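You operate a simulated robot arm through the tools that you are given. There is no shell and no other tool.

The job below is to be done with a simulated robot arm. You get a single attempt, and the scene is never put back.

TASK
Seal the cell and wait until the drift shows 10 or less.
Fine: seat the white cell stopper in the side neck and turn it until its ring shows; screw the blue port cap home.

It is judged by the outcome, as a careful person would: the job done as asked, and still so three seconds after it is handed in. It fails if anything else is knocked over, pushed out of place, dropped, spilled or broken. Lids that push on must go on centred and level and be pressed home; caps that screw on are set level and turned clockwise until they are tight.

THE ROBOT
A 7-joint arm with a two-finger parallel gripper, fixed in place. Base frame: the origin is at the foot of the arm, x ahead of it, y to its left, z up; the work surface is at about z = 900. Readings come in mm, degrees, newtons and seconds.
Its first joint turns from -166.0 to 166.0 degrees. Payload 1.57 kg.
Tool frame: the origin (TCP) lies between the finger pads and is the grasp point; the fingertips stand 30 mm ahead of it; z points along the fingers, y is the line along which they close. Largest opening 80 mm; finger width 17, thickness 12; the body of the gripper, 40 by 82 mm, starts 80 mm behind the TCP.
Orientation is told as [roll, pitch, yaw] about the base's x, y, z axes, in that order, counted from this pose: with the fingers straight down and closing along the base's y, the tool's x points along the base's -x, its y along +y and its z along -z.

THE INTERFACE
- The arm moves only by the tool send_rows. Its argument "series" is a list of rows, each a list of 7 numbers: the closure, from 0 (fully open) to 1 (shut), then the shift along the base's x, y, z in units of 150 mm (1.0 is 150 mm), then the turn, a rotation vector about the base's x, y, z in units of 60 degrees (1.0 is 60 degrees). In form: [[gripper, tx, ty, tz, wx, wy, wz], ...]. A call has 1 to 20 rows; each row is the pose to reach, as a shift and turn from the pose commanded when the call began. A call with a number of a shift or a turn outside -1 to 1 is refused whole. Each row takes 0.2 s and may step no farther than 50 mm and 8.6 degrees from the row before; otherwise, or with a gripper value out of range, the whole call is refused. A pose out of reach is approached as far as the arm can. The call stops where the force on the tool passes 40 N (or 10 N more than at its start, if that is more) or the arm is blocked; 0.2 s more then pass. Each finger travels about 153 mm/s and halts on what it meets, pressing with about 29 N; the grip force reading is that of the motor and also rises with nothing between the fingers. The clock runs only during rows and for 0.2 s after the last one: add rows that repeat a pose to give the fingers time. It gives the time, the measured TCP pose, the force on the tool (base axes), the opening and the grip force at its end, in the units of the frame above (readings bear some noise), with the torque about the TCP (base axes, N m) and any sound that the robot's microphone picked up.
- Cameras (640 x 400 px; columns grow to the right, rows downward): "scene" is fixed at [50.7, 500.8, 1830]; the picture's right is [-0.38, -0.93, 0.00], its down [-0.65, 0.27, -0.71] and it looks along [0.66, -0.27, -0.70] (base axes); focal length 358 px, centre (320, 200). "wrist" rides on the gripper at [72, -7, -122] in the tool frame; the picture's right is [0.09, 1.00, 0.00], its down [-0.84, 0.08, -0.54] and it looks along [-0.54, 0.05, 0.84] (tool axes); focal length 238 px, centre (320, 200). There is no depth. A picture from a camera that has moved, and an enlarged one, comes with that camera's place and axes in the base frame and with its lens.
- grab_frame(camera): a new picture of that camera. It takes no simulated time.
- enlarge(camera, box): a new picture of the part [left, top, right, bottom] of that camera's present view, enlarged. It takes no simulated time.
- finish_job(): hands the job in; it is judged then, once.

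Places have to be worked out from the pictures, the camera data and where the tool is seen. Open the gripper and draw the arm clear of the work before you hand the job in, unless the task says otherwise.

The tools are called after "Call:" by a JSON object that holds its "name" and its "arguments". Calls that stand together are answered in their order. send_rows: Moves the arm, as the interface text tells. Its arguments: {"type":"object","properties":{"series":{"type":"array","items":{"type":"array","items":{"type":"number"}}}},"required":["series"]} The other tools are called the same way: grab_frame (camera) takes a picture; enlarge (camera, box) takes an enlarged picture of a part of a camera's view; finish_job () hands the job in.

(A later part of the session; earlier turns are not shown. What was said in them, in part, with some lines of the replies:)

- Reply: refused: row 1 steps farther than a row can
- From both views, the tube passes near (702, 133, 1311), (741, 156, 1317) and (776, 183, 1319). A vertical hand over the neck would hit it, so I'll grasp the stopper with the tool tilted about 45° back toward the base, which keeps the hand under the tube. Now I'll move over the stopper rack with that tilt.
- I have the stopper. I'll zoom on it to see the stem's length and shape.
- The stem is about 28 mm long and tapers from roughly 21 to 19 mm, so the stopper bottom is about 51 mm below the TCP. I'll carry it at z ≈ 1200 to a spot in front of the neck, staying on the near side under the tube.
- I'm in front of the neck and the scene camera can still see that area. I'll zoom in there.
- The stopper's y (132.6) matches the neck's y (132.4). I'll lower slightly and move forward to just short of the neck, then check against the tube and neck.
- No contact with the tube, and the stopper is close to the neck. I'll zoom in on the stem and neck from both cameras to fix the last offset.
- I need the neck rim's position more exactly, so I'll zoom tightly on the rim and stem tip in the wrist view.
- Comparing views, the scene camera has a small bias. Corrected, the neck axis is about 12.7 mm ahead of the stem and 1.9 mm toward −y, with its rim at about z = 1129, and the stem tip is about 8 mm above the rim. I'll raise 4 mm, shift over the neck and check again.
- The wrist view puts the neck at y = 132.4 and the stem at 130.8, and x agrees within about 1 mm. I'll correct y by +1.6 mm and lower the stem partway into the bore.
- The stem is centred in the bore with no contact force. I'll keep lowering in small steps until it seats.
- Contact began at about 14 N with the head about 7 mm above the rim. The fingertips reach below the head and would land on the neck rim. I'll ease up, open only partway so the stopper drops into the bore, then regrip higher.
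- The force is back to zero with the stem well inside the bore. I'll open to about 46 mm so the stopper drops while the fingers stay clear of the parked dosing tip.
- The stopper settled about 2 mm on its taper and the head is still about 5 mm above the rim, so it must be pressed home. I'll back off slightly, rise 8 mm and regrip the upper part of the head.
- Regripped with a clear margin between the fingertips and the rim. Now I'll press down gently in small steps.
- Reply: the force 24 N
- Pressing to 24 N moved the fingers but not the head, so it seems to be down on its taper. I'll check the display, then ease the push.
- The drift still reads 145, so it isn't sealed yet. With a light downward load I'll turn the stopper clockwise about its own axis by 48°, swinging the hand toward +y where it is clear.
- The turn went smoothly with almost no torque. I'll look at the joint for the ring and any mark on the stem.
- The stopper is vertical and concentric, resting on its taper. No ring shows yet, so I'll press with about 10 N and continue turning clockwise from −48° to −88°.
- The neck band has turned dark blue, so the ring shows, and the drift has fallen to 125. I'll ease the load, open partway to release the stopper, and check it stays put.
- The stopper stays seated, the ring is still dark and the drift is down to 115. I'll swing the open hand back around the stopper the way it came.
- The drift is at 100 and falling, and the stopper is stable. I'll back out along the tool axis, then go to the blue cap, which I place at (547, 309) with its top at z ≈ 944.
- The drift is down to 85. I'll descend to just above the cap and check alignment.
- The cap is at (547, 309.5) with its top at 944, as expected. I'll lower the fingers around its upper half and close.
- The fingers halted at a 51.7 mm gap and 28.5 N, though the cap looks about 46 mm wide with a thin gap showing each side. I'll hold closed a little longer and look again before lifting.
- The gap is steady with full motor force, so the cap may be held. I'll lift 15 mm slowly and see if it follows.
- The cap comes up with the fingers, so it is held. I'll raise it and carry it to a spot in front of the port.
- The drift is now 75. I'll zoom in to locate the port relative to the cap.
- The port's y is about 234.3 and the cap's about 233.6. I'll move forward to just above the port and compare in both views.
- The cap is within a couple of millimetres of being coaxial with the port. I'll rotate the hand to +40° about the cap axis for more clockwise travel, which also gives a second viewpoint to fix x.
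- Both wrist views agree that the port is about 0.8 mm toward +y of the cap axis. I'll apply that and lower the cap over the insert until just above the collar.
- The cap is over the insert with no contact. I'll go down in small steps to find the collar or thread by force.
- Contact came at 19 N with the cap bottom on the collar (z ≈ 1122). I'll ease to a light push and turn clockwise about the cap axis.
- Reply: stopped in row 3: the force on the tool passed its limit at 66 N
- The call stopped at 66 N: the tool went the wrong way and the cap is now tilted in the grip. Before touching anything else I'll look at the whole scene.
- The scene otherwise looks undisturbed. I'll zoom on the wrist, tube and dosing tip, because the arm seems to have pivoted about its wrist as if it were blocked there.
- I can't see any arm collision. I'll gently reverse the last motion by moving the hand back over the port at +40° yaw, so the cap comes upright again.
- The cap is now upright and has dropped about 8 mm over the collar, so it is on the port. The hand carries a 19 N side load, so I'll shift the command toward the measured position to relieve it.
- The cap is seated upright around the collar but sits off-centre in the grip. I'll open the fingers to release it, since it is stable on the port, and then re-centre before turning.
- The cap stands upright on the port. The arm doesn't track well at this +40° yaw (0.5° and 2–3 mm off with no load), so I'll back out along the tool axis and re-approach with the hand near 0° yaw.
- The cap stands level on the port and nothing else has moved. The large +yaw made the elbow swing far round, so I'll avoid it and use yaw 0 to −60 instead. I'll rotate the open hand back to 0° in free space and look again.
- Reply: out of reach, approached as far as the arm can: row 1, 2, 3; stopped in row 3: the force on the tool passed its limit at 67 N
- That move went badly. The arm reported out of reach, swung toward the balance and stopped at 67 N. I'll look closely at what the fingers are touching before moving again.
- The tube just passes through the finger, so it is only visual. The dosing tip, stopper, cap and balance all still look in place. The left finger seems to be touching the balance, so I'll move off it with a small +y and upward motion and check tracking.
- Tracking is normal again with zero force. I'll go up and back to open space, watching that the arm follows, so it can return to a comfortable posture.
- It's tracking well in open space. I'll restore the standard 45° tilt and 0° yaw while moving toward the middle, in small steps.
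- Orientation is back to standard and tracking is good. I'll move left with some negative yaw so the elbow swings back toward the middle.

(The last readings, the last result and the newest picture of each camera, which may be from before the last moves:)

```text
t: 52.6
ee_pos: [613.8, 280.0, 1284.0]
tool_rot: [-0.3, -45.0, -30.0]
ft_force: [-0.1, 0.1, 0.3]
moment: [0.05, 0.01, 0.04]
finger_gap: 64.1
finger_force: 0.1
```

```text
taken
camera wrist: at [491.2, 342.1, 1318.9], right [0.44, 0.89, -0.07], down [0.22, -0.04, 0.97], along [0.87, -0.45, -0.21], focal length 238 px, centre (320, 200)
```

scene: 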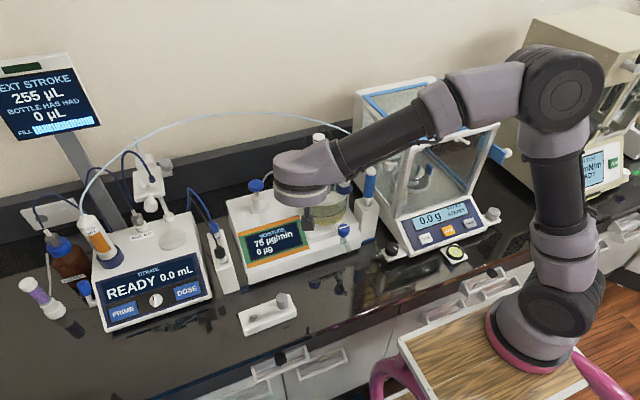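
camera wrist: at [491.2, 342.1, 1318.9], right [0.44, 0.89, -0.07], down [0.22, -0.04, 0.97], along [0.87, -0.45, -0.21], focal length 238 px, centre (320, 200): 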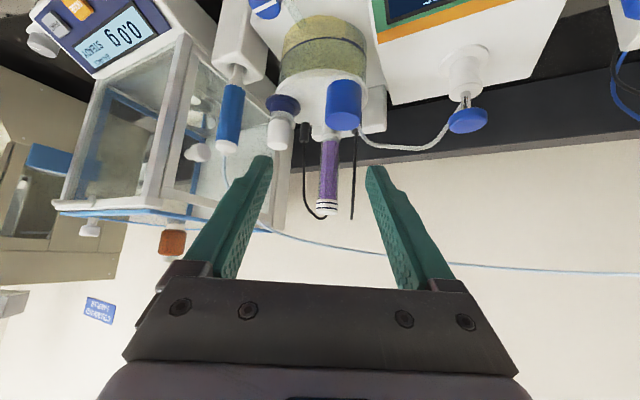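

The elbow is back in a good posture and everything is in place, with the drift steady at 75 because the port isn't tight. I'll bring the open hand back to a pre-grasp pose in front of the cap at 0° yaw.

Call:
{"name": "send_rows", "arguments": {"series": [[0.2, 0.05, -0.08, -0.15, 0, 0, 0.12], [0.2, 0.1, -0.16, -0.32, 0, 0, 0.25], [0.2, 0.15, -0.24, -0.48, 0, 0, 0.38], [0.2, 0.25, -0.308, -0.6, 0, 0, 0.5], [0.2, 0.4, -0.308, -0.639, 0, 0, 0.5], [0.2, 0.48, -0.308, -0.639, 0, 0, 0.5]]}}

Call:
{"name": "grab_frame", "arguments": {"camera": "wrist"}}

Call:
{"name": "enlarge", "arguments": {"camera": "wrist", "box": [250, 60, 410, 220]}}

Call:
{"name": "grab_frame", "arguments": {"camera": "scene"}}

```text
t: 54.0
ee_pos: [689.0, 233.7, 1189.0]
tool_rot: [-0.3, -44.9, 0.2]
ft_force: [-0.4, 0.1, 0.7]
moment: [0.0, 0.02, -0.02]
finger_gap: 63.9
finger_force: 0.1
```

```text
taken
camera wrist: at [550.1, 226.4, 1224.1], right [-0.07, 1.0, -0.07], down [0.21, 0.08, 0.97], along [0.98, 0.05, -0.21], focal length 238 px, centre (320, 200)
```

wrist: 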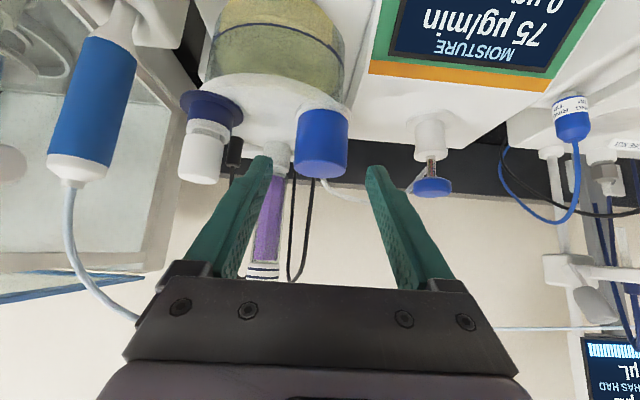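

```text
2.50 times, centred on (330, 140) of wrist
camera zoom: at [550.1, 226.4, 1224.1], right [-0.07, 1.0, -0.07], down [0.21, 0.08, 0.97], along [0.98, 0.05, -0.21], focal length 596 px, centre (295, 350)
```

zoom: 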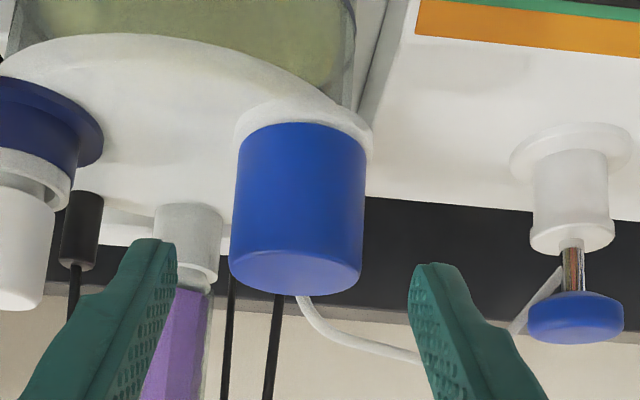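

```text
taken
```

scene: 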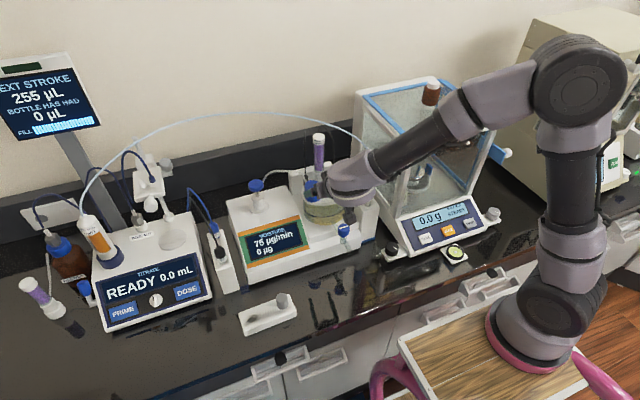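

The cap axis is at about (747.5, 234) with its top at z ≈ 1152. I'll slide the open fingers in along the tool axis around its upper half.

Call:
{"name": "send_rows", "arguments": {"series": [[0.2, 0.1, 0.002, -0.078, 0, 0, 0], [0.2, 0.2, 0.004, -0.157, 0, 0, 0], [0.2, 0.2947, 0.004, -0.231, 0, 0, 0], [0.2, 0.2947, 0.004, -0.231, 0, 0, 0]]}}

Call:
{"name": "enlarge", "arguments": {"camera": "wrist", "box": [240, 80, 400, 240]}}

Call:
{"name": "enlarge", "arguments": {"camera": "scene", "box": [295, 160, 345, 210]}}

```text
t: 55.0
ee_pos: [731.0, 234.4, 1154.7]
tool_rot: [-0.2, -44.9, 0.3]
ft_force: [-0.5, 0.4, -0.8]
moment: [0.03, 0.02, -0.02]
finger_gap: 63.9
finger_force: 0.0
```

```text
2.50 times, centred on (320, 160) of wrist
camera zoom: at [593.6, 227.3, 1189.8], right [-0.07, 1.0, -0.07], down [0.21, 0.08, 0.97], along [0.98, 0.05, -0.21], focal length 596 px, centre (320, 300)
```

zoom: 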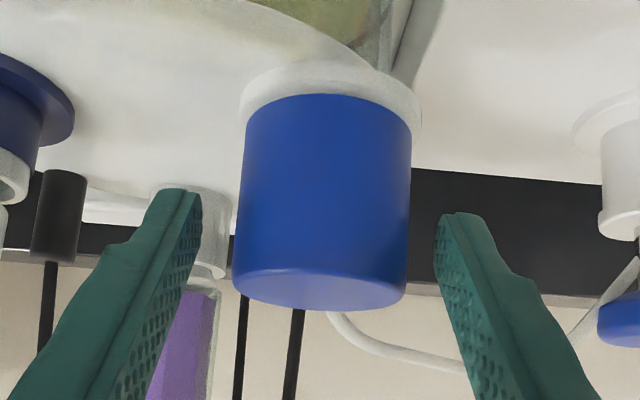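

```text
8.00 times, centred on (320, 185) of scene
camera zoom: at [50.7, 500.8, 1830.0], right [-0.38, -0.93, 0.0], down [-0.65, 0.27, -0.71], along [0.66, -0.27, -0.7], focal length 2861 px, centre (320, 320)
```

zoom: 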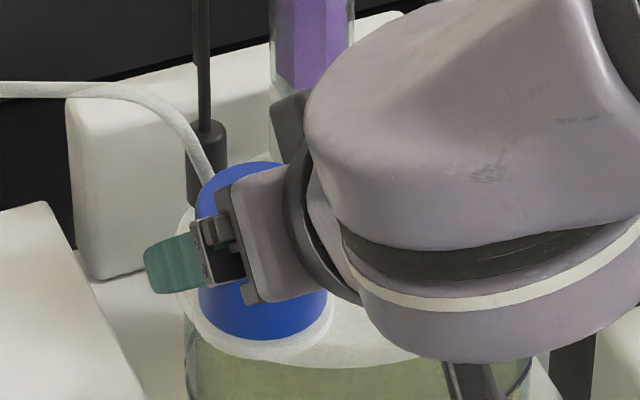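

The cap is centred between the fingers. I'll close on it.

Call:
{"name": "send_rows", "arguments": {"series": [[0.35, 0, 0, 0, 0, 0, 0], [0.6, 0, 0, 0, 0, 0, 0], [1, 0, 0, 0, 0, 0, 0], [1, 0, 0, 0, 0, 0, 0]]}}

Call:
{"name": "enlarge", "arguments": {"camera": "wrist", "box": [240, 80, 400, 240]}}

```text
t: 56.0
ee_pos: [730.2, 235.4, 1154.3]
tool_rot: [-0.2, -44.9, 0.3]
ft_force: [-1.2, 7.3, -0.5]
moment: [0.37, 0.1, 0.12]
finger_gap: 46.5
finger_force: 28.5
```

```text
2.50 times, centred on (320, 160) of wrist
camera zoom: at [593.2, 228.1, 1189.9], right [-0.07, 1.0, -0.07], down [0.21, 0.08, 0.97], along [0.98, 0.05, -0.21], focal length 596 px, centre (320, 300)
```

zoom: 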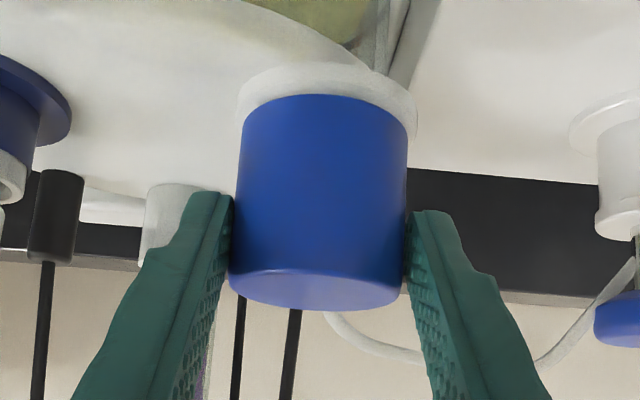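

The grip is now a proper 46.5 mm. There's a small +y load, so I'll shift 1 mm that way, press lightly, and turn just the first 24° clockwise to see how it responds.

Call:
{"name": "send_rows", "arguments": {"series": [[1, 0, 0.0067, 0, 0, 0, 0], [1, 0, 0.0067, -0.008, 0, 0, 0], [1, 0.001, 0.0215, -0.008, 0, 0, -0.1333], [1, 0.0041, 0.0361, -0.008, 0, 0, -0.2667], [1, 0.0092, 0.0501, -0.008, 0, 0, -0.4]]}}

Call:
{"name": "enlarge", "arguments": {"camera": "wrist", "box": [240, 80, 400, 240]}}

Call:
{"name": "enlarge", "arguments": {"camera": "scene", "box": [225, 150, 365, 265]}}

```text
t: 57.2
ee_pos: [732.6, 241.8, 1153.5]
tool_rot: [-0.3, -45.0, -23.8]
ft_force: [-3.1, 7.5, 3.8]
moment: [0.28, -0.07, 0.12]
finger_gap: 45.9
finger_force: 29.1
```

```text
2.50 times, centred on (320, 160) of wrist
camera zoom: at [604.2, 292.3, 1188.9], right [0.34, 0.94, -0.07], down [0.22, -0.01, 0.97], along [0.91, -0.35, -0.21], focal length 596 px, centre (320, 300)
```

zoom: 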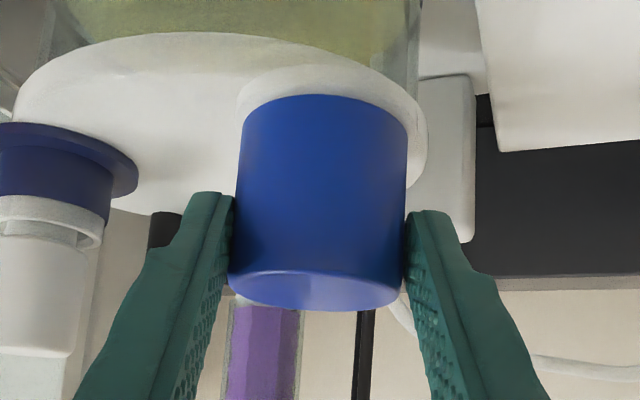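

```text
3.48 times, centred on (295, 208) of scene
camera zoom: at [50.7, 500.8, 1830.0], right [-0.38, -0.93, 0.0], down [-0.65, 0.27, -0.71], along [0.66, -0.27, -0.7], focal length 1244 px, centre (407, 174)
```

zoom: 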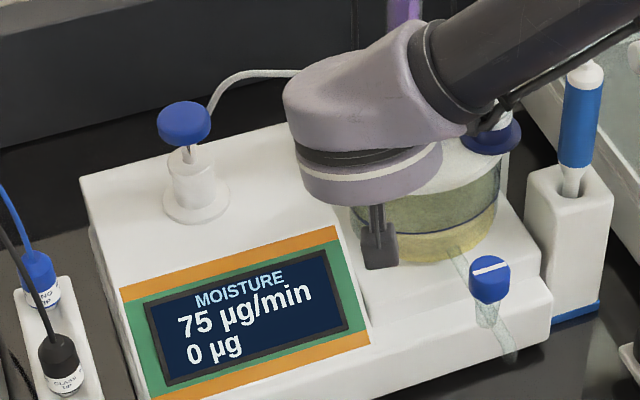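

It turns smoothly with low forces. I'll continue clockwise to −56°.

Call:
{"name": "send_rows", "arguments": {"series": [[1, 0.007, 0.0181, -0.005, 0, 0, -0.1333], [1, 0.0157, 0.0301, -0.005, 0, 0, -0.2667], [1, 0.0261, 0.0409, -0.005, 0, 0, -0.4], [1, 0.0378, 0.05, -0.005, 0, 0, -0.5333]]}}

Call:
{"name": "enlarge", "arguments": {"camera": "wrist", "box": [240, 80, 400, 240]}}

Call:
{"name": "enlarge", "arguments": {"camera": "scene", "box": [225, 150, 365, 265]}}

```text
t: 58.2
ee_pos: [738.2, 251.3, 1153.0]
tool_rot: [-0.2, -44.9, -55.8]
ft_force: [14.8, 19.4, 8.5]
moment: [0.3, -0.47, 0.42]
finger_gap: 46.0
finger_force: 29.2
```

```text
2.50 times, centred on (320, 160) of wrist
camera zoom: at [655.9, 360.7, 1188.3], right [0.79, 0.61, -0.07], down [0.18, -0.13, 0.97], along [0.59, -0.78, -0.21], focal length 596 px, centre (320, 300)
```

zoom: 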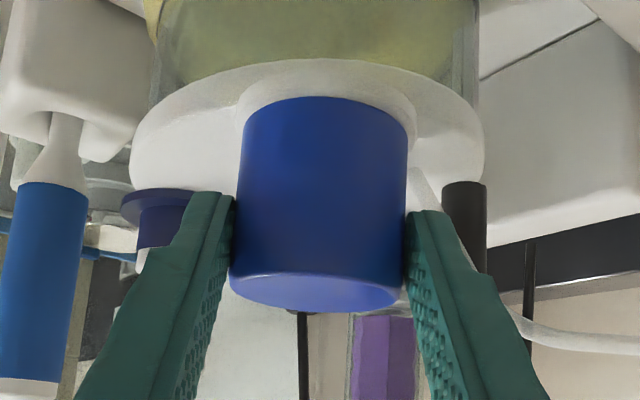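

```text
3.48 times, centred on (295, 208) of scene
camera zoom: at [50.7, 500.8, 1830.0], right [-0.38, -0.93, 0.0], down [-0.65, 0.27, -0.71], along [0.66, -0.27, -0.7], focal length 1244 px, centre (407, 174)
```

zoom: 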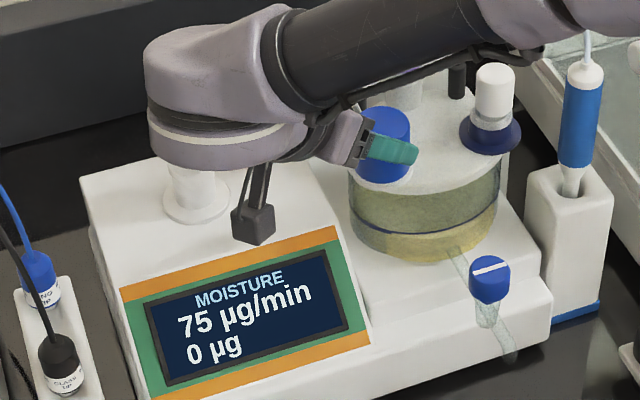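

The cap turned with almost no torque about its axis, but a side load built up, so the true port axis is a little further toward +x/+y. I'll shift to relieve it, then open to let the cap settle.

Call:
{"name": "send_rows", "arguments": {"series": [[1, 0.01, 0.013, 0.003, 0, 0, 0], [1, 0.016, 0.02, 0.005, 0, 0, 0], [1, 0.016, 0.02, 0.005, 0, 0, 0]]}}

Call:
{"name": "enlarge", "arguments": {"camera": "wrist", "box": [240, 80, 400, 240]}}

Call:
{"name": "enlarge", "arguments": {"camera": "scene", "box": [295, 160, 345, 210]}}

```text
t: 59.0
ee_pos: [739.1, 251.6, 1153.1]
tool_rot: [-0.4, -45.0, -55.8]
ft_force: [-3.9, -2.7, 10.6]
moment: [-0.31, 0.04, -0.1]
finger_gap: 45.2
finger_force: 29.2
```

```text
2.50 times, centred on (320, 160) of wrist
camera zoom: at [656.9, 361.4, 1188.2], right [0.79, 0.61, -0.07], down [0.18, -0.13, 0.97], along [0.58, -0.78, -0.21], focal length 596 px, centre (320, 300)
```

zoom: 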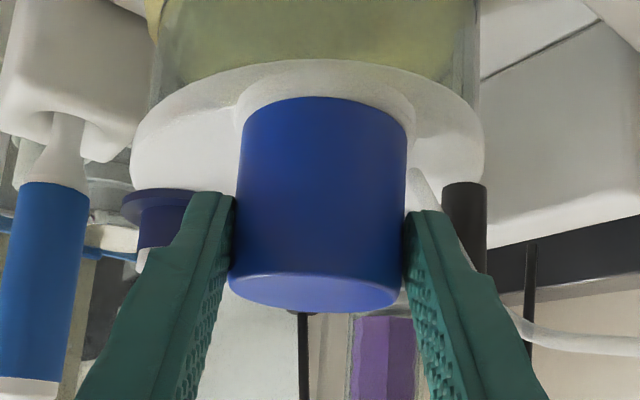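

```text
8.00 times, centred on (320, 185) of scene
camera zoom: at [50.7, 500.8, 1830.0], right [-0.38, -0.93, 0.0], down [-0.65, 0.27, -0.71], along [0.66, -0.27, -0.7], focal length 2861 px, centre (320, 320)
```

zoom: 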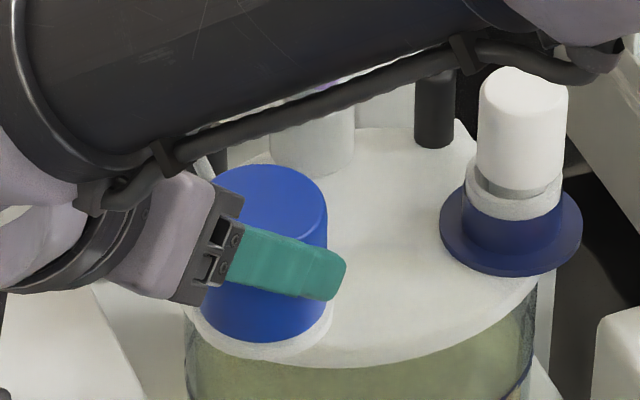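

The side load is gone now. I'll open, swing the hand back to 0° around the cap and regrip for the next turn.

Call:
{"name": "send_rows", "arguments": {"series": [[0.2, 0, 0, 0.005, 0, 0, 0], [0.2, 0, 0, 0.005, 0, 0, 0], [0.2, -0.0127, -0.0114, 0.005, 0, 0, 0.1333], [0.2, -0.0241, -0.0245, 0.005, 0, 0, 0.2667], [0.2, -0.0338, -0.0387, 0.005, 0, 0, 0.4], [0.2, -0.0418, -0.0541, 0.005, 0, 0, 0.5333], [0.2, -0.0479, -0.0704, 0.005, 0, 0, 0.6667], [0.2, -0.0519, -0.0873, 0.005, 0, 0, 0.8], [0.2, -0.054, -0.1044, 0.005, 0, 0, 0.9333], [0.2, -0.054, -0.1044, 0.005, 0, 0, 0.9333]]}}

Call:
{"name": "enlarge", "arguments": {"camera": "wrist", "box": [240, 80, 400, 240]}}

Call:
{"name": "enlarge", "arguments": {"camera": "scene", "box": [225, 120, 425, 265]}}

```text
t: 61.2
ee_pos: [732.5, 235.5, 1155.8]
tool_rot: [-0.3, -44.9, 0.3]
ft_force: [-0.1, 0.2, 0.2]
moment: [0.02, 0.01, -0.02]
finger_gap: 64.2
finger_force: 0.0
```

```text
2.50 times, centred on (320, 160) of wrist
camera zoom: at [595.0, 229.0, 1190.2], right [-0.07, 1.0, -0.07], down [0.21, 0.08, 0.97], along [0.98, 0.05, -0.21], focal length 596 px, centre (320, 300)
```

zoom: 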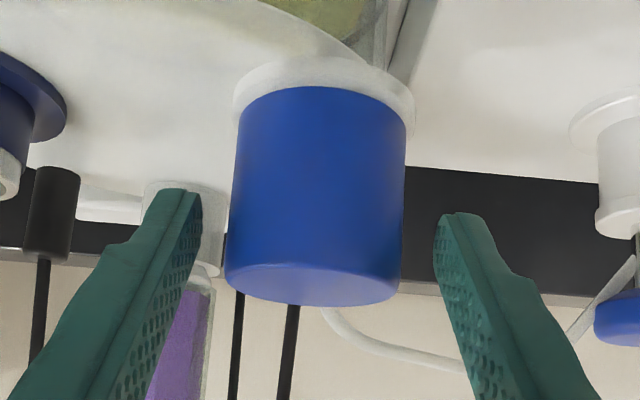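

```text
2.76 times, centred on (325, 192) of scene
camera zoom: at [50.7, 500.8, 1830.0], right [-0.38, -0.93, 0.0], down [-0.65, 0.27, -0.71], along [0.66, -0.27, -0.7], focal length 987 px, centre (306, 221)
```

zoom: 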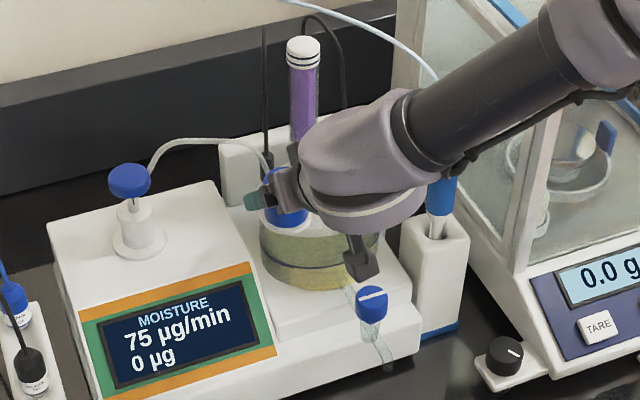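

Combining the two lateral measurements, the port axis is at about (750.5, 234.5). I'll re-centre on that, close, press lightly and make another 56° clockwise stroke.

Call:
{"name": "send_rows", "arguments": {"series": [[0.2, 0.0153, -0.01, -0.01, 0, 0, 0], [0.6, 0.0153, -0.01, -0.01, 0, 0, 0], [1, 0.0153, -0.01, -0.01, 0, 0, 0], [1, 0.0153, -0.01, -0.016, 0, 0, 0], [1, 0.0164, 0.0049, -0.018, 0, 0, -0.1333], [1, 0.0194, 0.0194, -0.018, 0, 0, -0.2667], [1, 0.0245, 0.0334, -0.019, 0, 0, -0.4], [1, 0.0315, 0.0465, -0.02, 0, 0, -0.5333], [1, 0.0402, 0.0585, -0.021, 0, 0, -0.6667], [1, 0.0506, 0.0693, -0.022, 0, 0, -0.8], [1, 0.0623, 0.0784, -0.023, 0, 0, -0.9333]]}}

Call:
{"name": "enlarge", "arguments": {"camera": "wrist", "box": [240, 80, 400, 240]}}

Call:
{"name": "enlarge", "arguments": {"camera": "scene", "box": [225, 120, 425, 265]}}

```text
t: 63.6
ee_pos: [741.9, 247.3, 1152.4]
tool_rot: [-0.2, -45.0, -56.0]
ft_force: [-2.0, -13.0, 26.6]
moment: [-0.52, -0.19, -0.14]
finger_gap: 45.3
finger_force: 28.8
```

```text
2.50 times, centred on (320, 160) of wrist
camera zoom: at [658.6, 357.4, 1186.7], right [0.79, 0.61, -0.07], down [0.18, -0.13, 0.97], along [0.59, -0.78, -0.21], focal length 596 px, centre (320, 300)
```

zoom: 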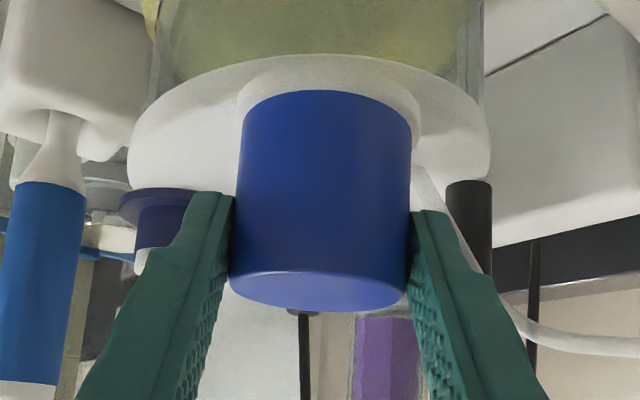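

```text
2.76 times, centred on (325, 192) of scene
camera zoom: at [50.7, 500.8, 1830.0], right [-0.38, -0.93, 0.0], down [-0.65, 0.27, -0.71], along [0.66, -0.27, -0.7], focal length 987 px, centre (306, 221)
```

zoom: 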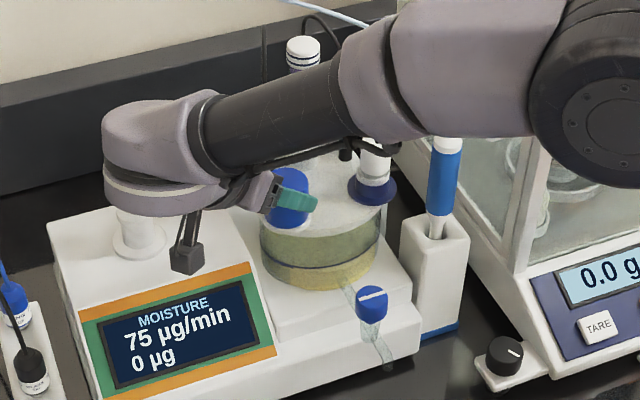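

The cap took 27 N of downward push with no torque yet. I'll release, swing back with the fingers open, and compare the cap's height to see whether it is advancing.

Call:
{"name": "send_rows", "arguments": {"series": [[1, 0, 0, 0.012, 0, 0, 0], [0.2, 0, 0, 0.012, 0, 0, 0], [0.2, 0, 0, 0.012, 0, 0, 0], [0.2, -0.0117, -0.0091, 0.012, 0, 0, 0.1333], [0.2, -0.0221, -0.0199, 0.012, 0, 0, 0.2667], [0.2, -0.0308, -0.0319, 0.012, 0, 0, 0.4], [0.2, -0.0378, -0.045, 0.012, 0, 0, 0.5333], [0.2, -0.0429, -0.059, 0.012, 0, 0, 0.6667], [0.2, -0.0459, -0.0735, 0.012, 0, 0, 0.8], [0.2, -0.047, -0.0884, 0.012, 0, 0, 0.9333], [0.2, -0.047, -0.0884, 0.012, 0, 0, 0.9333]]}}

Call:
{"name": "enlarge", "arguments": {"camera": "wrist", "box": [240, 80, 400, 240]}}

Call:
{"name": "enlarge", "arguments": {"camera": "scene", "box": [295, 160, 345, 210]}}

```text
t: 66.0
ee_pos: [733.7, 237.3, 1152.5]
tool_rot: [-0.2, -44.9, 0.4]
ft_force: [0.2, 0.0, -0.5]
moment: [-0.01, -0.01, -0.01]
finger_gap: 64.0
finger_force: 0.0
```

```text
2.50 times, centred on (320, 160) of wrist
camera zoom: at [596.3, 228.7, 1187.8], right [-0.07, 1.0, -0.07], down [0.21, 0.08, 0.97], along [0.98, 0.05, -0.21], focal length 596 px, centre (320, 300)
```

zoom: 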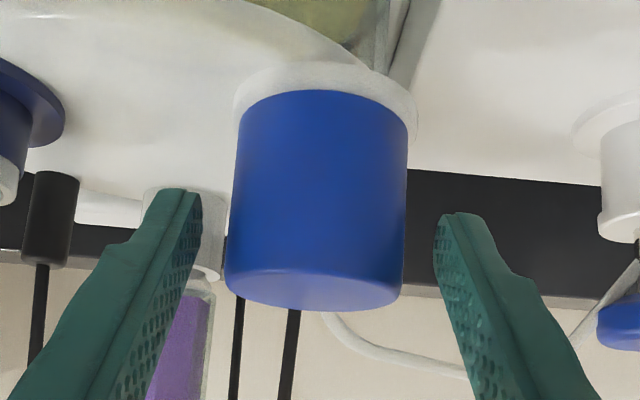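

```text
8.00 times, centred on (320, 185) of scene
camera zoom: at [50.7, 500.8, 1830.0], right [-0.38, -0.93, 0.0], down [-0.65, 0.27, -0.71], along [0.66, -0.27, -0.7], focal length 2861 px, centre (320, 320)
```

zoom: 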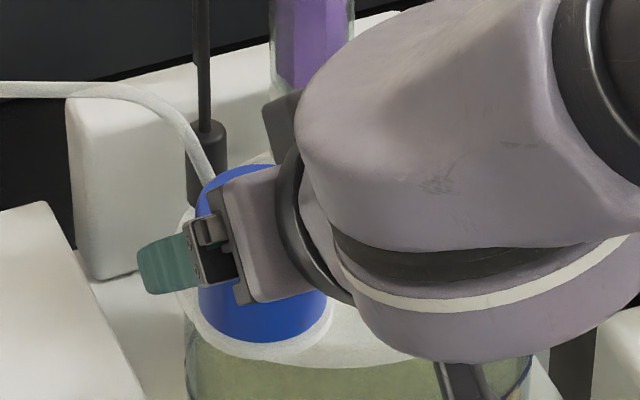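

The cap's height has barely changed since the first stroke. I'll regrip centred with a lighter push, about 10 N, and turn another 56°, then keep going in the same grip.

Call:
{"name": "send_rows", "arguments": {"series": [[0.2, 0.0067, -0.008, 0, 0, 0, 0], [0.6, 0.0067, -0.008, 0, 0, 0, 0], [1, 0.0067, -0.008, 0, 0, 0, 0], [1, 0.0067, -0.008, -0.008, 0, 0, 0], [1, 0.0078, 0.0069, -0.008, 0, 0, -0.1333], [1, 0.0108, 0.0214, -0.008, 0, 0, -0.2667], [1, 0.0159, 0.0354, -0.008, 0, 0, -0.4], [1, 0.0229, 0.0485, -0.008, 0, 0, -0.5333], [1, 0.0316, 0.0605, -0.008, 0, 0, -0.6667], [1, 0.042, 0.0713, -0.008, 0, 0, -0.8], [1, 0.0537, 0.0804, -0.008, 0, 0, -0.9333]]}}

Call:
{"name": "send_rows", "arguments": {"series": [[1, 0.0125, 0.0079, -0.001, 0, 0, -0.1333], [1, 0.0257, 0.0143, -0.002, 0, 0, -0.2667], [1, 0.0392, 0.019, -0.003, 0, 0, -0.4]]}}

Call:
{"name": "enlarge", "arguments": {"camera": "wrist", "box": [240, 80, 400, 240]}}

Call:
{"name": "enlarge", "arguments": {"camera": "scene", "box": [225, 120, 425, 265]}}

```text
t: 68.4
ee_pos: [741.3, 247.0, 1151.8]
tool_rot: [-0.3, -44.9, -55.9]
ft_force: [-8.1, -0.2, 0.5]
moment: [0.01, -0.1, -0.12]
finger_gap: 45.2
finger_force: 29.6
```

```text
t: 69.2
ee_pos: [747.7, 249.8, 1152.3]
tool_rot: [-0.3, -45.0, -79.9]
ft_force: [-5.5, -0.2, -3.2]
moment: [-0.01, -0.1, -0.1]
finger_gap: 45.5
finger_force: 29.5
```

```text
2.50 times, centred on (320, 160) of wrist
camera zoom: at [716.2, 383.5, 1186.7], right [0.97, 0.24, -0.07], down [0.12, -0.19, 0.97], along [0.22, -0.95, -0.21], focal length 596 px, centre (320, 300)
```

zoom: 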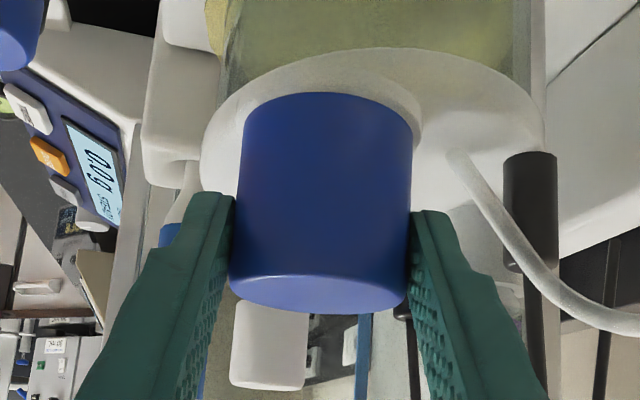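

```text
2.76 times, centred on (325, 192) of scene
camera zoom: at [50.7, 500.8, 1830.0], right [-0.38, -0.93, 0.0], down [-0.65, 0.27, -0.71], along [0.66, -0.27, -0.7], focal length 987 px, centre (306, 221)
```

zoom: 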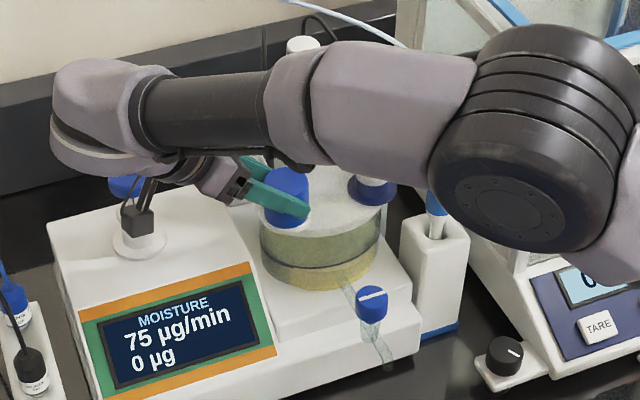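

The vertical load went from a push to a slight downward pull while turning, so the thread is engaged and drawing the cap down. I'll repeat in one call: open, swing back to −24°, regrip, and turn to −80° following it down.

Call:
{"name": "send_rows", "arguments": {"series": [[0.2, 0, 0, 0, 0, 0, 0], [0.2, 0, 0, 0, 0, 0, 0], [0.2, -0.0144, -0.0036, 0, 0, 0, 0.1333], [0.2, -0.0282, -0.0092, 0, 0, 0, 0.2667], [0.2, -0.0411, -0.0167, 0, 0, 0, 0.4], [0.2, -0.0529, -0.0258, 0, 0, 0, 0.5333], [0.2, -0.0632, -0.0365, -0.003, 0, 0, 0.6667], [0.2, -0.0719, -0.0485, -0.006, 0, 0, 0.8], [0.2, -0.0789, -0.0617, -0.006, 0, 0, 0.9333], [0.6, -0.0789, -0.0617, -0.006, 0, 0, 0.9333], [1, -0.0789, -0.0617, -0.006, 0, 0, 0.9333], [1, -0.0789, -0.0617, -0.012, 0, 0, 0.9333], [1, -0.0719, -0.0485, -0.012, 0, 0, 0.8], [1, -0.0632, -0.0365, -0.013, 0, 0, 0.6667], [1, -0.0529, -0.0258, -0.014, 0, 0, 0.5333], [1, -0.0411, -0.0167, -0.015, 0, 0, 0.4], [1, -0.0282, -0.0092, -0.016, 0, 0, 0.2667], [1, -0.0144, -0.0036, -0.017, 0, 0, 0.1333], [1, 0, 0, -0.018, 0, 0, 0]]}}

Call:
{"name": "enlarge", "arguments": {"camera": "wrist", "box": [240, 80, 400, 240]}}

Call:
{"name": "enlarge", "arguments": {"camera": "scene", "box": [225, 120, 425, 265]}}

```text
t: 73.2
ee_pos: [746.7, 251.1, 1148.7]
tool_rot: [-0.2, -44.9, -79.9]
ft_force: [-16.7, -0.3, 10.9]
moment: [-0.2, 0.17, -0.27]
finger_gap: 45.6
finger_force: 29.3
```

```text
2.50 times, centred on (320, 160) of wrist
camera zoom: at [716.4, 384.2, 1183.9], right [0.97, 0.24, -0.07], down [0.11, -0.19, 0.97], along [0.22, -0.95, -0.21], focal length 596 px, centre (320, 300)
```

zoom: 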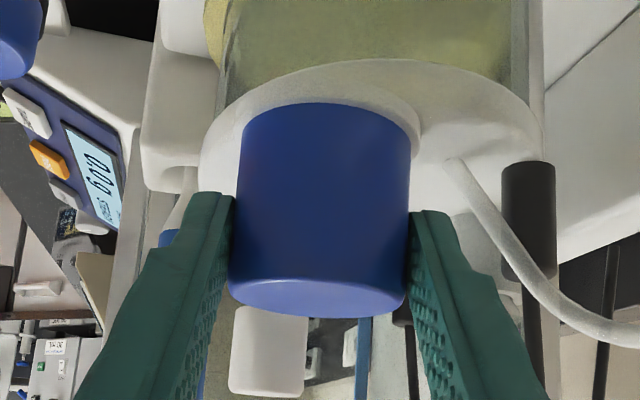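

```text
2.76 times, centred on (325, 192) of scene
camera zoom: at [50.7, 500.8, 1830.0], right [-0.38, -0.93, 0.0], down [-0.65, 0.27, -0.71], along [0.66, -0.27, -0.7], focal length 987 px, centre (306, 221)
```

zoom: 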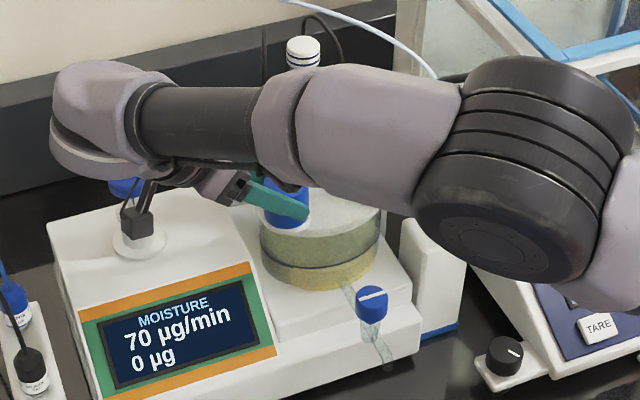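

The drift has dropped to 70 and a side load of 17 N built up toward −x. I'll repeat the stroke with the path shifted about 1.3 mm toward −x.

Call:
{"name": "send_rows", "arguments": {"series": [[1, -0.009, 0, 0.004, 0, 0, 0], [0.2, -0.009, 0, 0.004, 0, 0, 0], [0.2, -0.009, 0, 0.004, 0, 0, 0], [0.2, -0.0234, -0.0036, 0.004, 0, 0, 0.1333], [0.2, -0.0372, -0.0092, 0.004, 0, 0, 0.2667], [0.2, -0.0501, -0.0167, 0.004, 0, 0, 0.4], [0.2, -0.0619, -0.0258, 0.004, 0, 0, 0.5333], [0.2, -0.0722, -0.0365, 0.002, 0, 0, 0.6667], [0.2, -0.0809, -0.0485, 0, 0, 0, 0.8], [0.2, -0.0879, -0.0617, 0, 0, 0, 0.9333], [0.6, -0.0879, -0.0617, 0, 0, 0, 0.9333], [1, -0.0879, -0.0617, 0, 0, 0, 0.9333], [1, -0.0879, -0.0617, -0.006, 0, 0, 0.9333], [1, -0.0809, -0.0485, -0.007, 0, 0, 0.8], [1, -0.0722, -0.0365, -0.008, 0, 0, 0.6667], [1, -0.0619, -0.0258, -0.009, 0, 0, 0.5333], [1, -0.0501, -0.0167, -0.01, 0, 0, 0.4], [1, -0.0372, -0.0092, -0.011, 0, 0, 0.2667], [1, -0.0234, -0.0036, -0.012, 0, 0, 0.1333], [1, -0.009, 0, -0.013, 0, 0, 0]]}}

Call:
{"name": "enlarge", "arguments": {"camera": "wrist", "box": [240, 80, 400, 240]}}

Call:
{"name": "enlarge", "arguments": {"camera": "scene", "box": [225, 120, 425, 265]}}

```text
t: 77.4
ee_pos: [747.9, 247.1, 1146.0]
tool_rot: [0.0, -45.2, -80.1]
ft_force: [4.6, -0.3, 8.8]
moment: [-0.02, -0.53, 0.44]
finger_gap: 50.4
finger_force: 29.1
```

```text
2.50 times, centred on (320, 160) of wrist
camera zoom: at [717.1, 381.2, 1181.0], right [0.97, 0.23, -0.07], down [0.11, -0.19, 0.98], along [0.22, -0.95, -0.21], focal length 596 px, centre (320, 300)
```

zoom: 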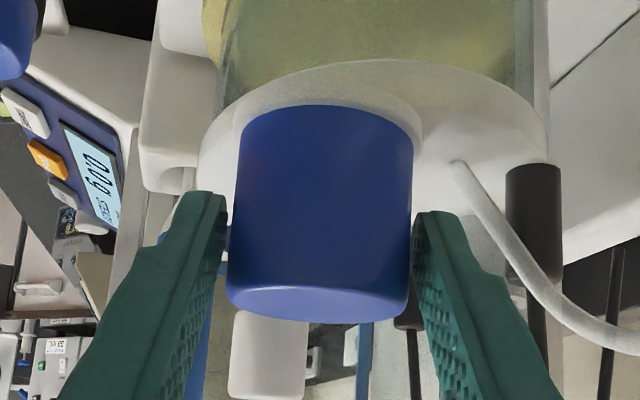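

```text
2.76 times, centred on (325, 192) of scene
camera zoom: at [50.7, 500.8, 1830.0], right [-0.38, -0.93, 0.0], down [-0.65, 0.27, -0.71], along [0.66, -0.27, -0.7], focal length 987 px, centre (306, 221)
```

zoom: 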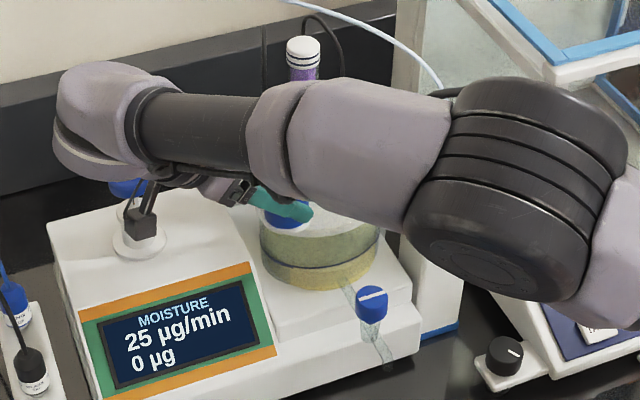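

The drift has fallen to 25 and there is now about 0.4 N·m resisting torque with the fingers slipping, so the cap feels tight. I'll open and swing back to check.

Call:
{"name": "send_rows", "arguments": {"series": [[0.6, 0, 0, 0.006, 0, 0, 0], [0.2, 0, 0, 0.006, 0, 0, 0], [0.2, 0, 0, 0.006, 0, 0, 0], [0.2, -0.0144, -0.0036, 0.006, 0, 0, 0.1333], [0.2, -0.0282, -0.0092, 0.006, 0, 0, 0.2667], [0.2, -0.0411, -0.0167, 0.006, 0, 0, 0.4], [0.2, -0.0529, -0.0258, 0.006, 0, 0, 0.5333], [0.2, -0.0632, -0.0365, 0.006, 0, 0, 0.6667], [0.2, -0.0719, -0.0485, 0.006, 0, 0, 0.8], [0.2, -0.0789, -0.0617, 0.006, 0, 0, 0.9333]]}}

Call:
{"name": "enlarge", "arguments": {"camera": "wrist", "box": [240, 80, 400, 240]}}

Call:
{"name": "enlarge", "arguments": {"camera": "scene", "box": [225, 120, 425, 265]}}

```text
t: 79.6
ee_pos: [735.9, 240.6, 1147.6]
tool_rot: [-0.3, -44.8, -23.6]
ft_force: [0.9, -0.3, -0.1]
moment: [-0.02, -0.03, -0.02]
finger_gap: 64.1
finger_force: 0.1
```

```text
2.50 times, centred on (320, 160) of wrist
camera zoom: at [606.4, 290.1, 1182.6], right [0.34, 0.94, -0.07], down [0.22, -0.01, 0.97], along [0.91, -0.35, -0.21], focal length 596 px, centre (320, 300)
```

zoom: 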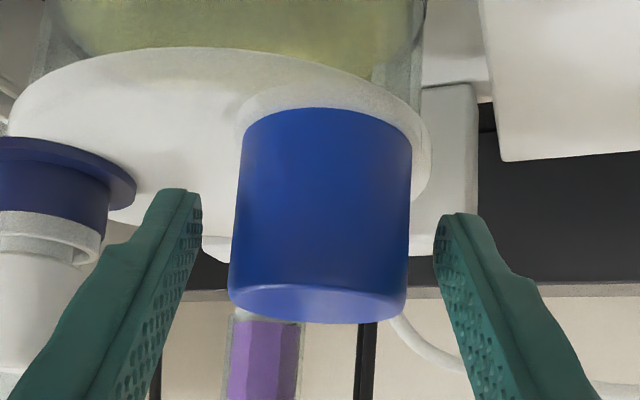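

```text
2.76 times, centred on (325, 192) of scene
camera zoom: at [50.7, 500.8, 1830.0], right [-0.38, -0.93, 0.0], down [-0.65, 0.27, -0.71], along [0.66, -0.27, -0.7], focal length 987 px, centre (306, 221)
```

zoom: 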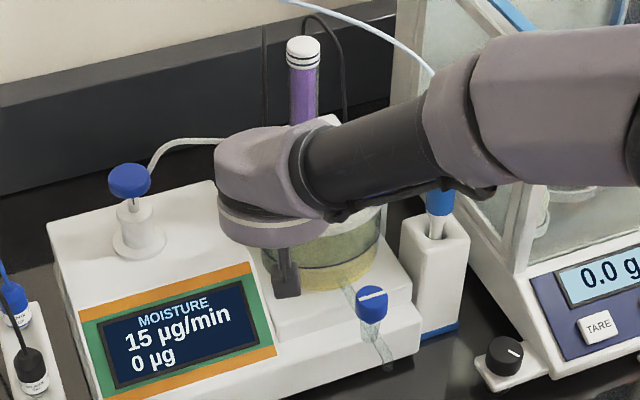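

The drift is at 15. To confirm the cap is tight, I'll regrip here and try a short further clockwise turn while watching the torque.

Call:
{"name": "send_rows", "arguments": {"series": [[0.6, 0, 0, 0, 0, 0, 0], [1, 0, 0, 0, 0, 0, 0], [1, 0, 0, 0, 0, 0, 0], [1, 0.007, 0.0131, -0.002, 0, 0, -0.1333], [1, 0.0157, 0.0251, -0.002, 0, 0, -0.2667]]}}

Call:
{"name": "enlarge", "arguments": {"camera": "wrist", "box": [240, 80, 400, 240]}}

```text
t: 80.8
ee_pos: [738.7, 244.3, 1147.5]
tool_rot: [-0.3, -45.0, -39.8]
ft_force: [3.1, 2.7, 0.8]
moment: [0.18, -0.14, 1.2]
finger_gap: 45.4
finger_force: 28.8
```

```text
2.50 times, centred on (320, 160) of wrist
camera zoom: at [628.2, 327.3, 1182.3], right [0.59, 0.8, -0.07], down [0.21, -0.07, 0.97], along [0.78, -0.59, -0.21], focal length 596 px, centre (320, 300)
```

zoom: 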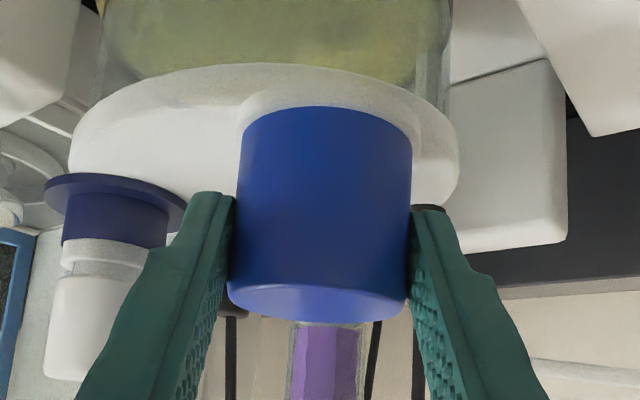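

The resisting torque is 1.2 N·m with almost no side load, so the cap is tight. I'll open the fingers and back out along the tool axis.

Call:
{"name": "send_rows", "arguments": {"series": [[0.5, 0, 0, 0, 0, 0, 0], [0.2, 0, 0, 0, 0, 0, 0], [0.2, 0, 0, 0, 0, 0, 0], [0.2, -0.05, 0.04, 0.065, 0, 0, 0], [0.2, -0.12, 0.1, 0.156, 0, 0, 0], [0.2, -0.22, 0.18, 0.28, 0, 0, 0], [0.2, -0.36, 0.28, 0.4, 0, 0, 0.05], [0.2, -0.52, 0.32, 0.5, 0, 0, 0.1], [0.2, -0.7, 0.34, 0.6, 0, 0, 0.1]]}}

Call:
{"name": "grab_frame", "arguments": {"camera": "scene"}}

Call:
{"name": "enlarge", "arguments": {"camera": "scene", "box": [225, 120, 425, 265]}}

```text
t: 82.8
ee_pos: [632.9, 294.4, 1238.2]
tool_rot: [-0.1, -44.9, -33.7]
ft_force: [0.1, 0.6, 0.0]
moment: [0.02, 0.02, -0.01]
finger_gap: 64.0
finger_force: 0.0
```

```text
taken
```

scene: 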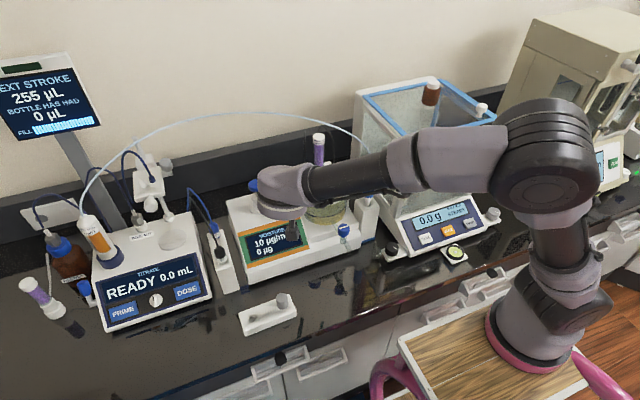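

```text
2.76 times, centred on (325, 192) of scene
camera zoom: at [50.7, 500.8, 1830.0], right [-0.38, -0.93, 0.0], down [-0.65, 0.27, -0.71], along [0.66, -0.27, -0.7], focal length 987 px, centre (306, 221)
```

zoom: 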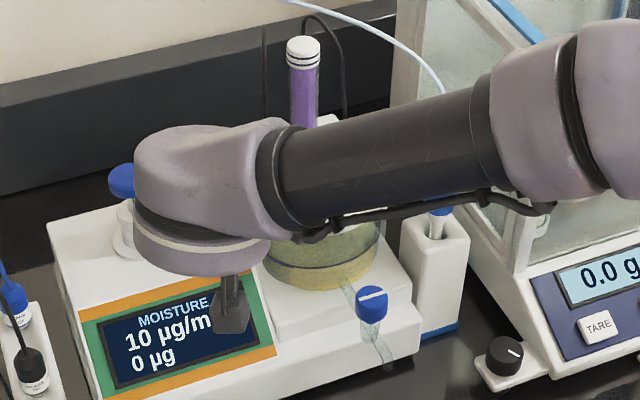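

The display reads about 10. I'll raise the arm well clear, open fully and let some time pass, then check the cell.

Call:
{"name": "send_rows", "arguments": {"series": [[0.1, -0.05, 0.0, 0.2, 0, 0, 0], [0, -0.1, 0.0, 0.45, 0, 0, 0], [0, -0.2, -0.05, 0.7, 0, 0, 0.1], [0, -0.3, -0.15, 0.9, 0, 0, 0.2], [0, -0.3, -0.3, 1.0, 0, 0, 0.3], [0, -0.3, -0.5, 1.0, 0, 0, 0.4], [0, -0.3, -0.7, 1.0, 0, 0, 0.5], [0, -0.3, -0.7, 1.0, 0, 0, 0.5]]}}

Call:
{"name": "grab_frame", "arguments": {"camera": "scene"}}

Call:
{"name": "enlarge", "arguments": {"camera": "scene", "box": [225, 120, 425, 265]}}

```text
t: 84.6
ee_pos: [586.2, 189.2, 1383.0]
tool_rot: [-0.2, -44.9, -3.6]
ft_force: [0.4, -0.2, -0.6]
moment: [0.0, 0.04, -0.01]
finger_gap: 79.9
finger_force: 0.1
```

```text
taken
```

scene: 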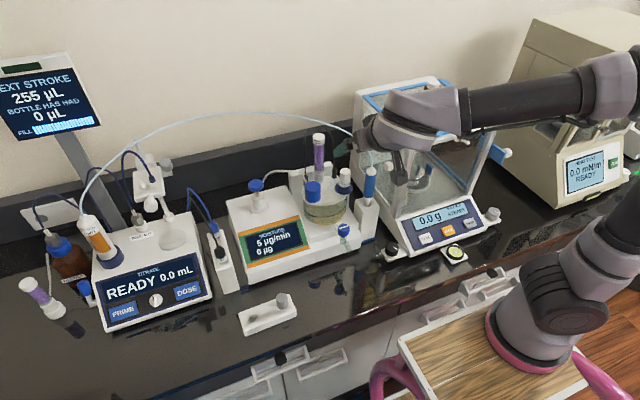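

```text
2.76 times, centred on (325, 192) of scene
camera zoom: at [50.7, 500.8, 1830.0], right [-0.38, -0.93, 0.0], down [-0.65, 0.27, -0.71], along [0.66, -0.27, -0.7], focal length 987 px, centre (306, 221)
```

zoom: 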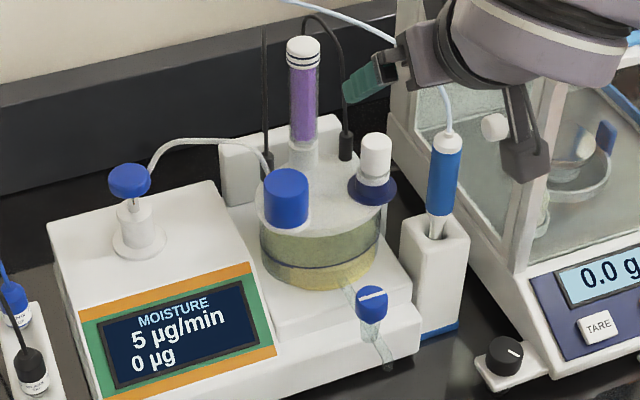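

The drift reads 5. I'll wait a few more seconds and check the cap, the stopper and the neighbouring equipment once more.

Call:
{"name": "send_rows", "arguments": {"series": [[0, 0, 0, 0, 0, 0, 0], [0, 0, 0, 0, 0, 0, 0], [0, 0, 0, 0, 0, 0, 0], [0, 0, 0, 0, 0, 0, 0], [0, 0, 0, 0, 0, 0, 0], [0, 0, 0, 0, 0, 0, 0], [0, 0, 0, 0, 0, 0, 0], [0, 0, 0, 0, 0, 0, 0], [0, 0, 0, 0, 0, 0, 0], [0, 0, 0, 0, 0, 0, 0], [0, 0, 0, 0, 0, 0, 0], [0, 0, 0, 0, 0, 0, 0], [0, 0, 0, 0, 0, 0, 0], [0, 0, 0, 0, 0, 0, 0], [0, 0, 0, 0, 0, 0, 0]]}}

Call:
{"name": "enlarge", "arguments": {"camera": "scene", "box": [225, 120, 385, 265]}}

Call:
{"name": "enlarge", "arguments": {"camera": "scene", "box": [290, 150, 370, 210]}}

Call:
{"name": "enlarge", "arguments": {"camera": "scene", "box": [340, 60, 520, 270]}}

```text
t: 87.8
ee_pos: [586.8, 188.3, 1383.8]
tool_rot: [-0.2, -44.9, -3.7]
ft_force: [-1.0, 0.7, -0.6]
moment: [0.0, 0.0, -0.01]
finger_gap: 80.0
finger_force: 0.1
```

```text
2.76 times, centred on (305, 192) of scene
camera zoom: at [50.7, 500.8, 1830.0], right [-0.38, -0.93, 0.0], down [-0.65, 0.27, -0.71], along [0.66, -0.27, -0.7], focal length 987 px, centre (361, 221)
```

zoom: 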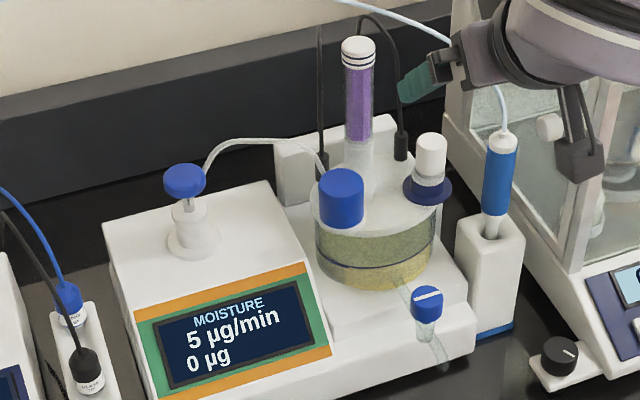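

```text
6.67 times, centred on (330, 180) of scene
camera zoom: at [50.7, 500.8, 1830.0], right [-0.38, -0.93, 0.0], down [-0.65, 0.27, -0.71], along [0.66, -0.27, -0.7], focal length 2384 px, centre (253, 333)
```

zoom: 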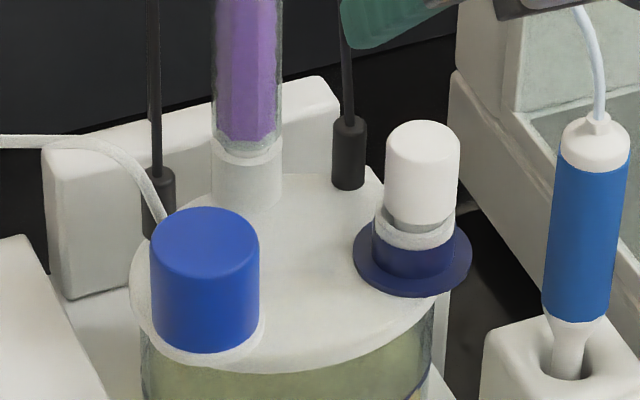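

```text
1.90 times, centred on (430, 165) of scene
camera zoom: at [50.7, 500.8, 1830.0], right [-0.38, -0.93, 0.0], down [-0.65, 0.27, -0.71], along [0.66, -0.27, -0.7], focal length 681 px, centre (110, 267)
```

zoom: 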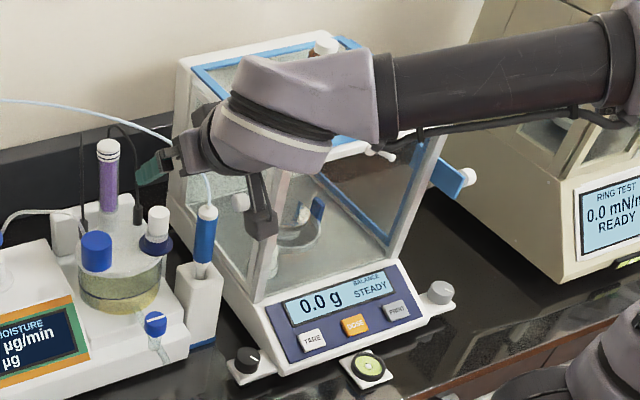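

The drift holds at 5, the ring is still dark and the cap sits level. I'll draw the arm a bit further back and check that the bottle on the balance is undisturbed.

Call:
{"name": "send_rows", "arguments": {"series": [[0, -0.1, 0, 0.15, 0, 0, 0], [0, -0.2, 0, 0.3, 0, 0, 0], [0, -0.35, 0, 0.45, 0, 0, 0], [0, -0.35, 0, 0.45, 0, 0, 0], [0, -0.35, 0, 0.45, 0, 0, 0]]}}

Call:
{"name": "grab_frame", "arguments": {"camera": "scene"}}

Call:
{"name": "enlarge", "arguments": {"camera": "scene", "box": [225, 165, 385, 265]}}

```text
t: 89.0
ee_pos: [537.8, 190.6, 1453.9]
tool_rot: [-0.4, -45.0, -3.7]
ft_force: [0.0, 0.7, -0.1]
moment: [-0.01, 0.01, 0.01]
finger_gap: 79.9
finger_force: 0.0
```

```text
taken
```

scene: 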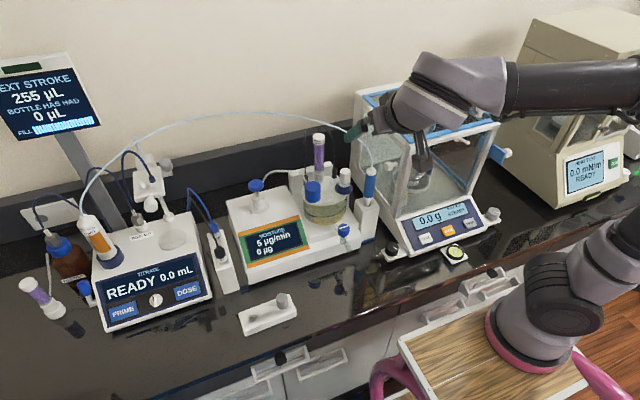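

```text
4.00 times, centred on (305, 215) of scene
camera zoom: at [50.7, 500.8, 1830.0], right [-0.38, -0.93, 0.0], down [-0.65, 0.27, -0.71], along [0.66, -0.27, -0.7], focal length 1431 px, centre (380, 140)
```

zoom: 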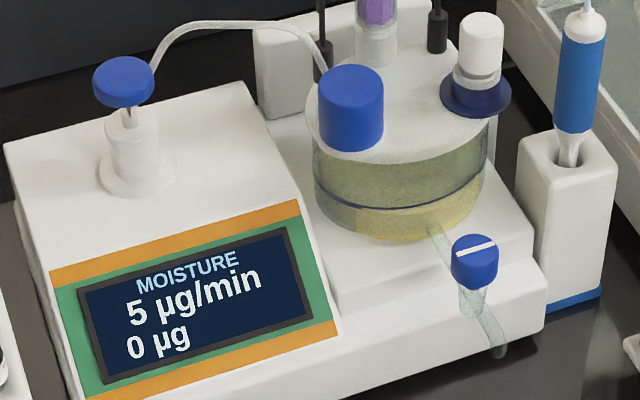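

The drift is steady at 5 µg/min. The stopper is seated with its dark ring showing, and the blue cap is level and tight on the port. The balance was touched during one arm swing but looks in place and still reads 0.0 g steady. The gripper is open and the arm is clear, so I'm handing the job in.

Call:
{"name": "finish_job", "arguments": {}}

```text
The job is handed in.
```

I sealed the cell, and the drift now reads a steady 5 µg/min, below the limit of 10. The job has been handed in.

- **White stopper:** it is seated in the side neck. I turned it clockwise until the dark blue ring showed, and the ring was still showing at the end.
- **Blue cap:** it is level on the port and tight. A last short turn met about 1.2 N·m of resistance.
- **Trouble on the way:** the cap tilted once while I was fitting it, so I reseated it before screwing it down. Backing off after that, the arm swung out of reach and one finger seems to have touched the balance. The call stopped at 67 N.
- **Surroundings:** in the last pictures the balance looks unmoved and reads 0.0 g steady. The dosing tip and the stopper rack with the grey stopper also look in place. I couldn't see the brown bottle on top of the balance clearly at the end because the arm hid most of it.

The gripper is open and the arm is clear of the work.
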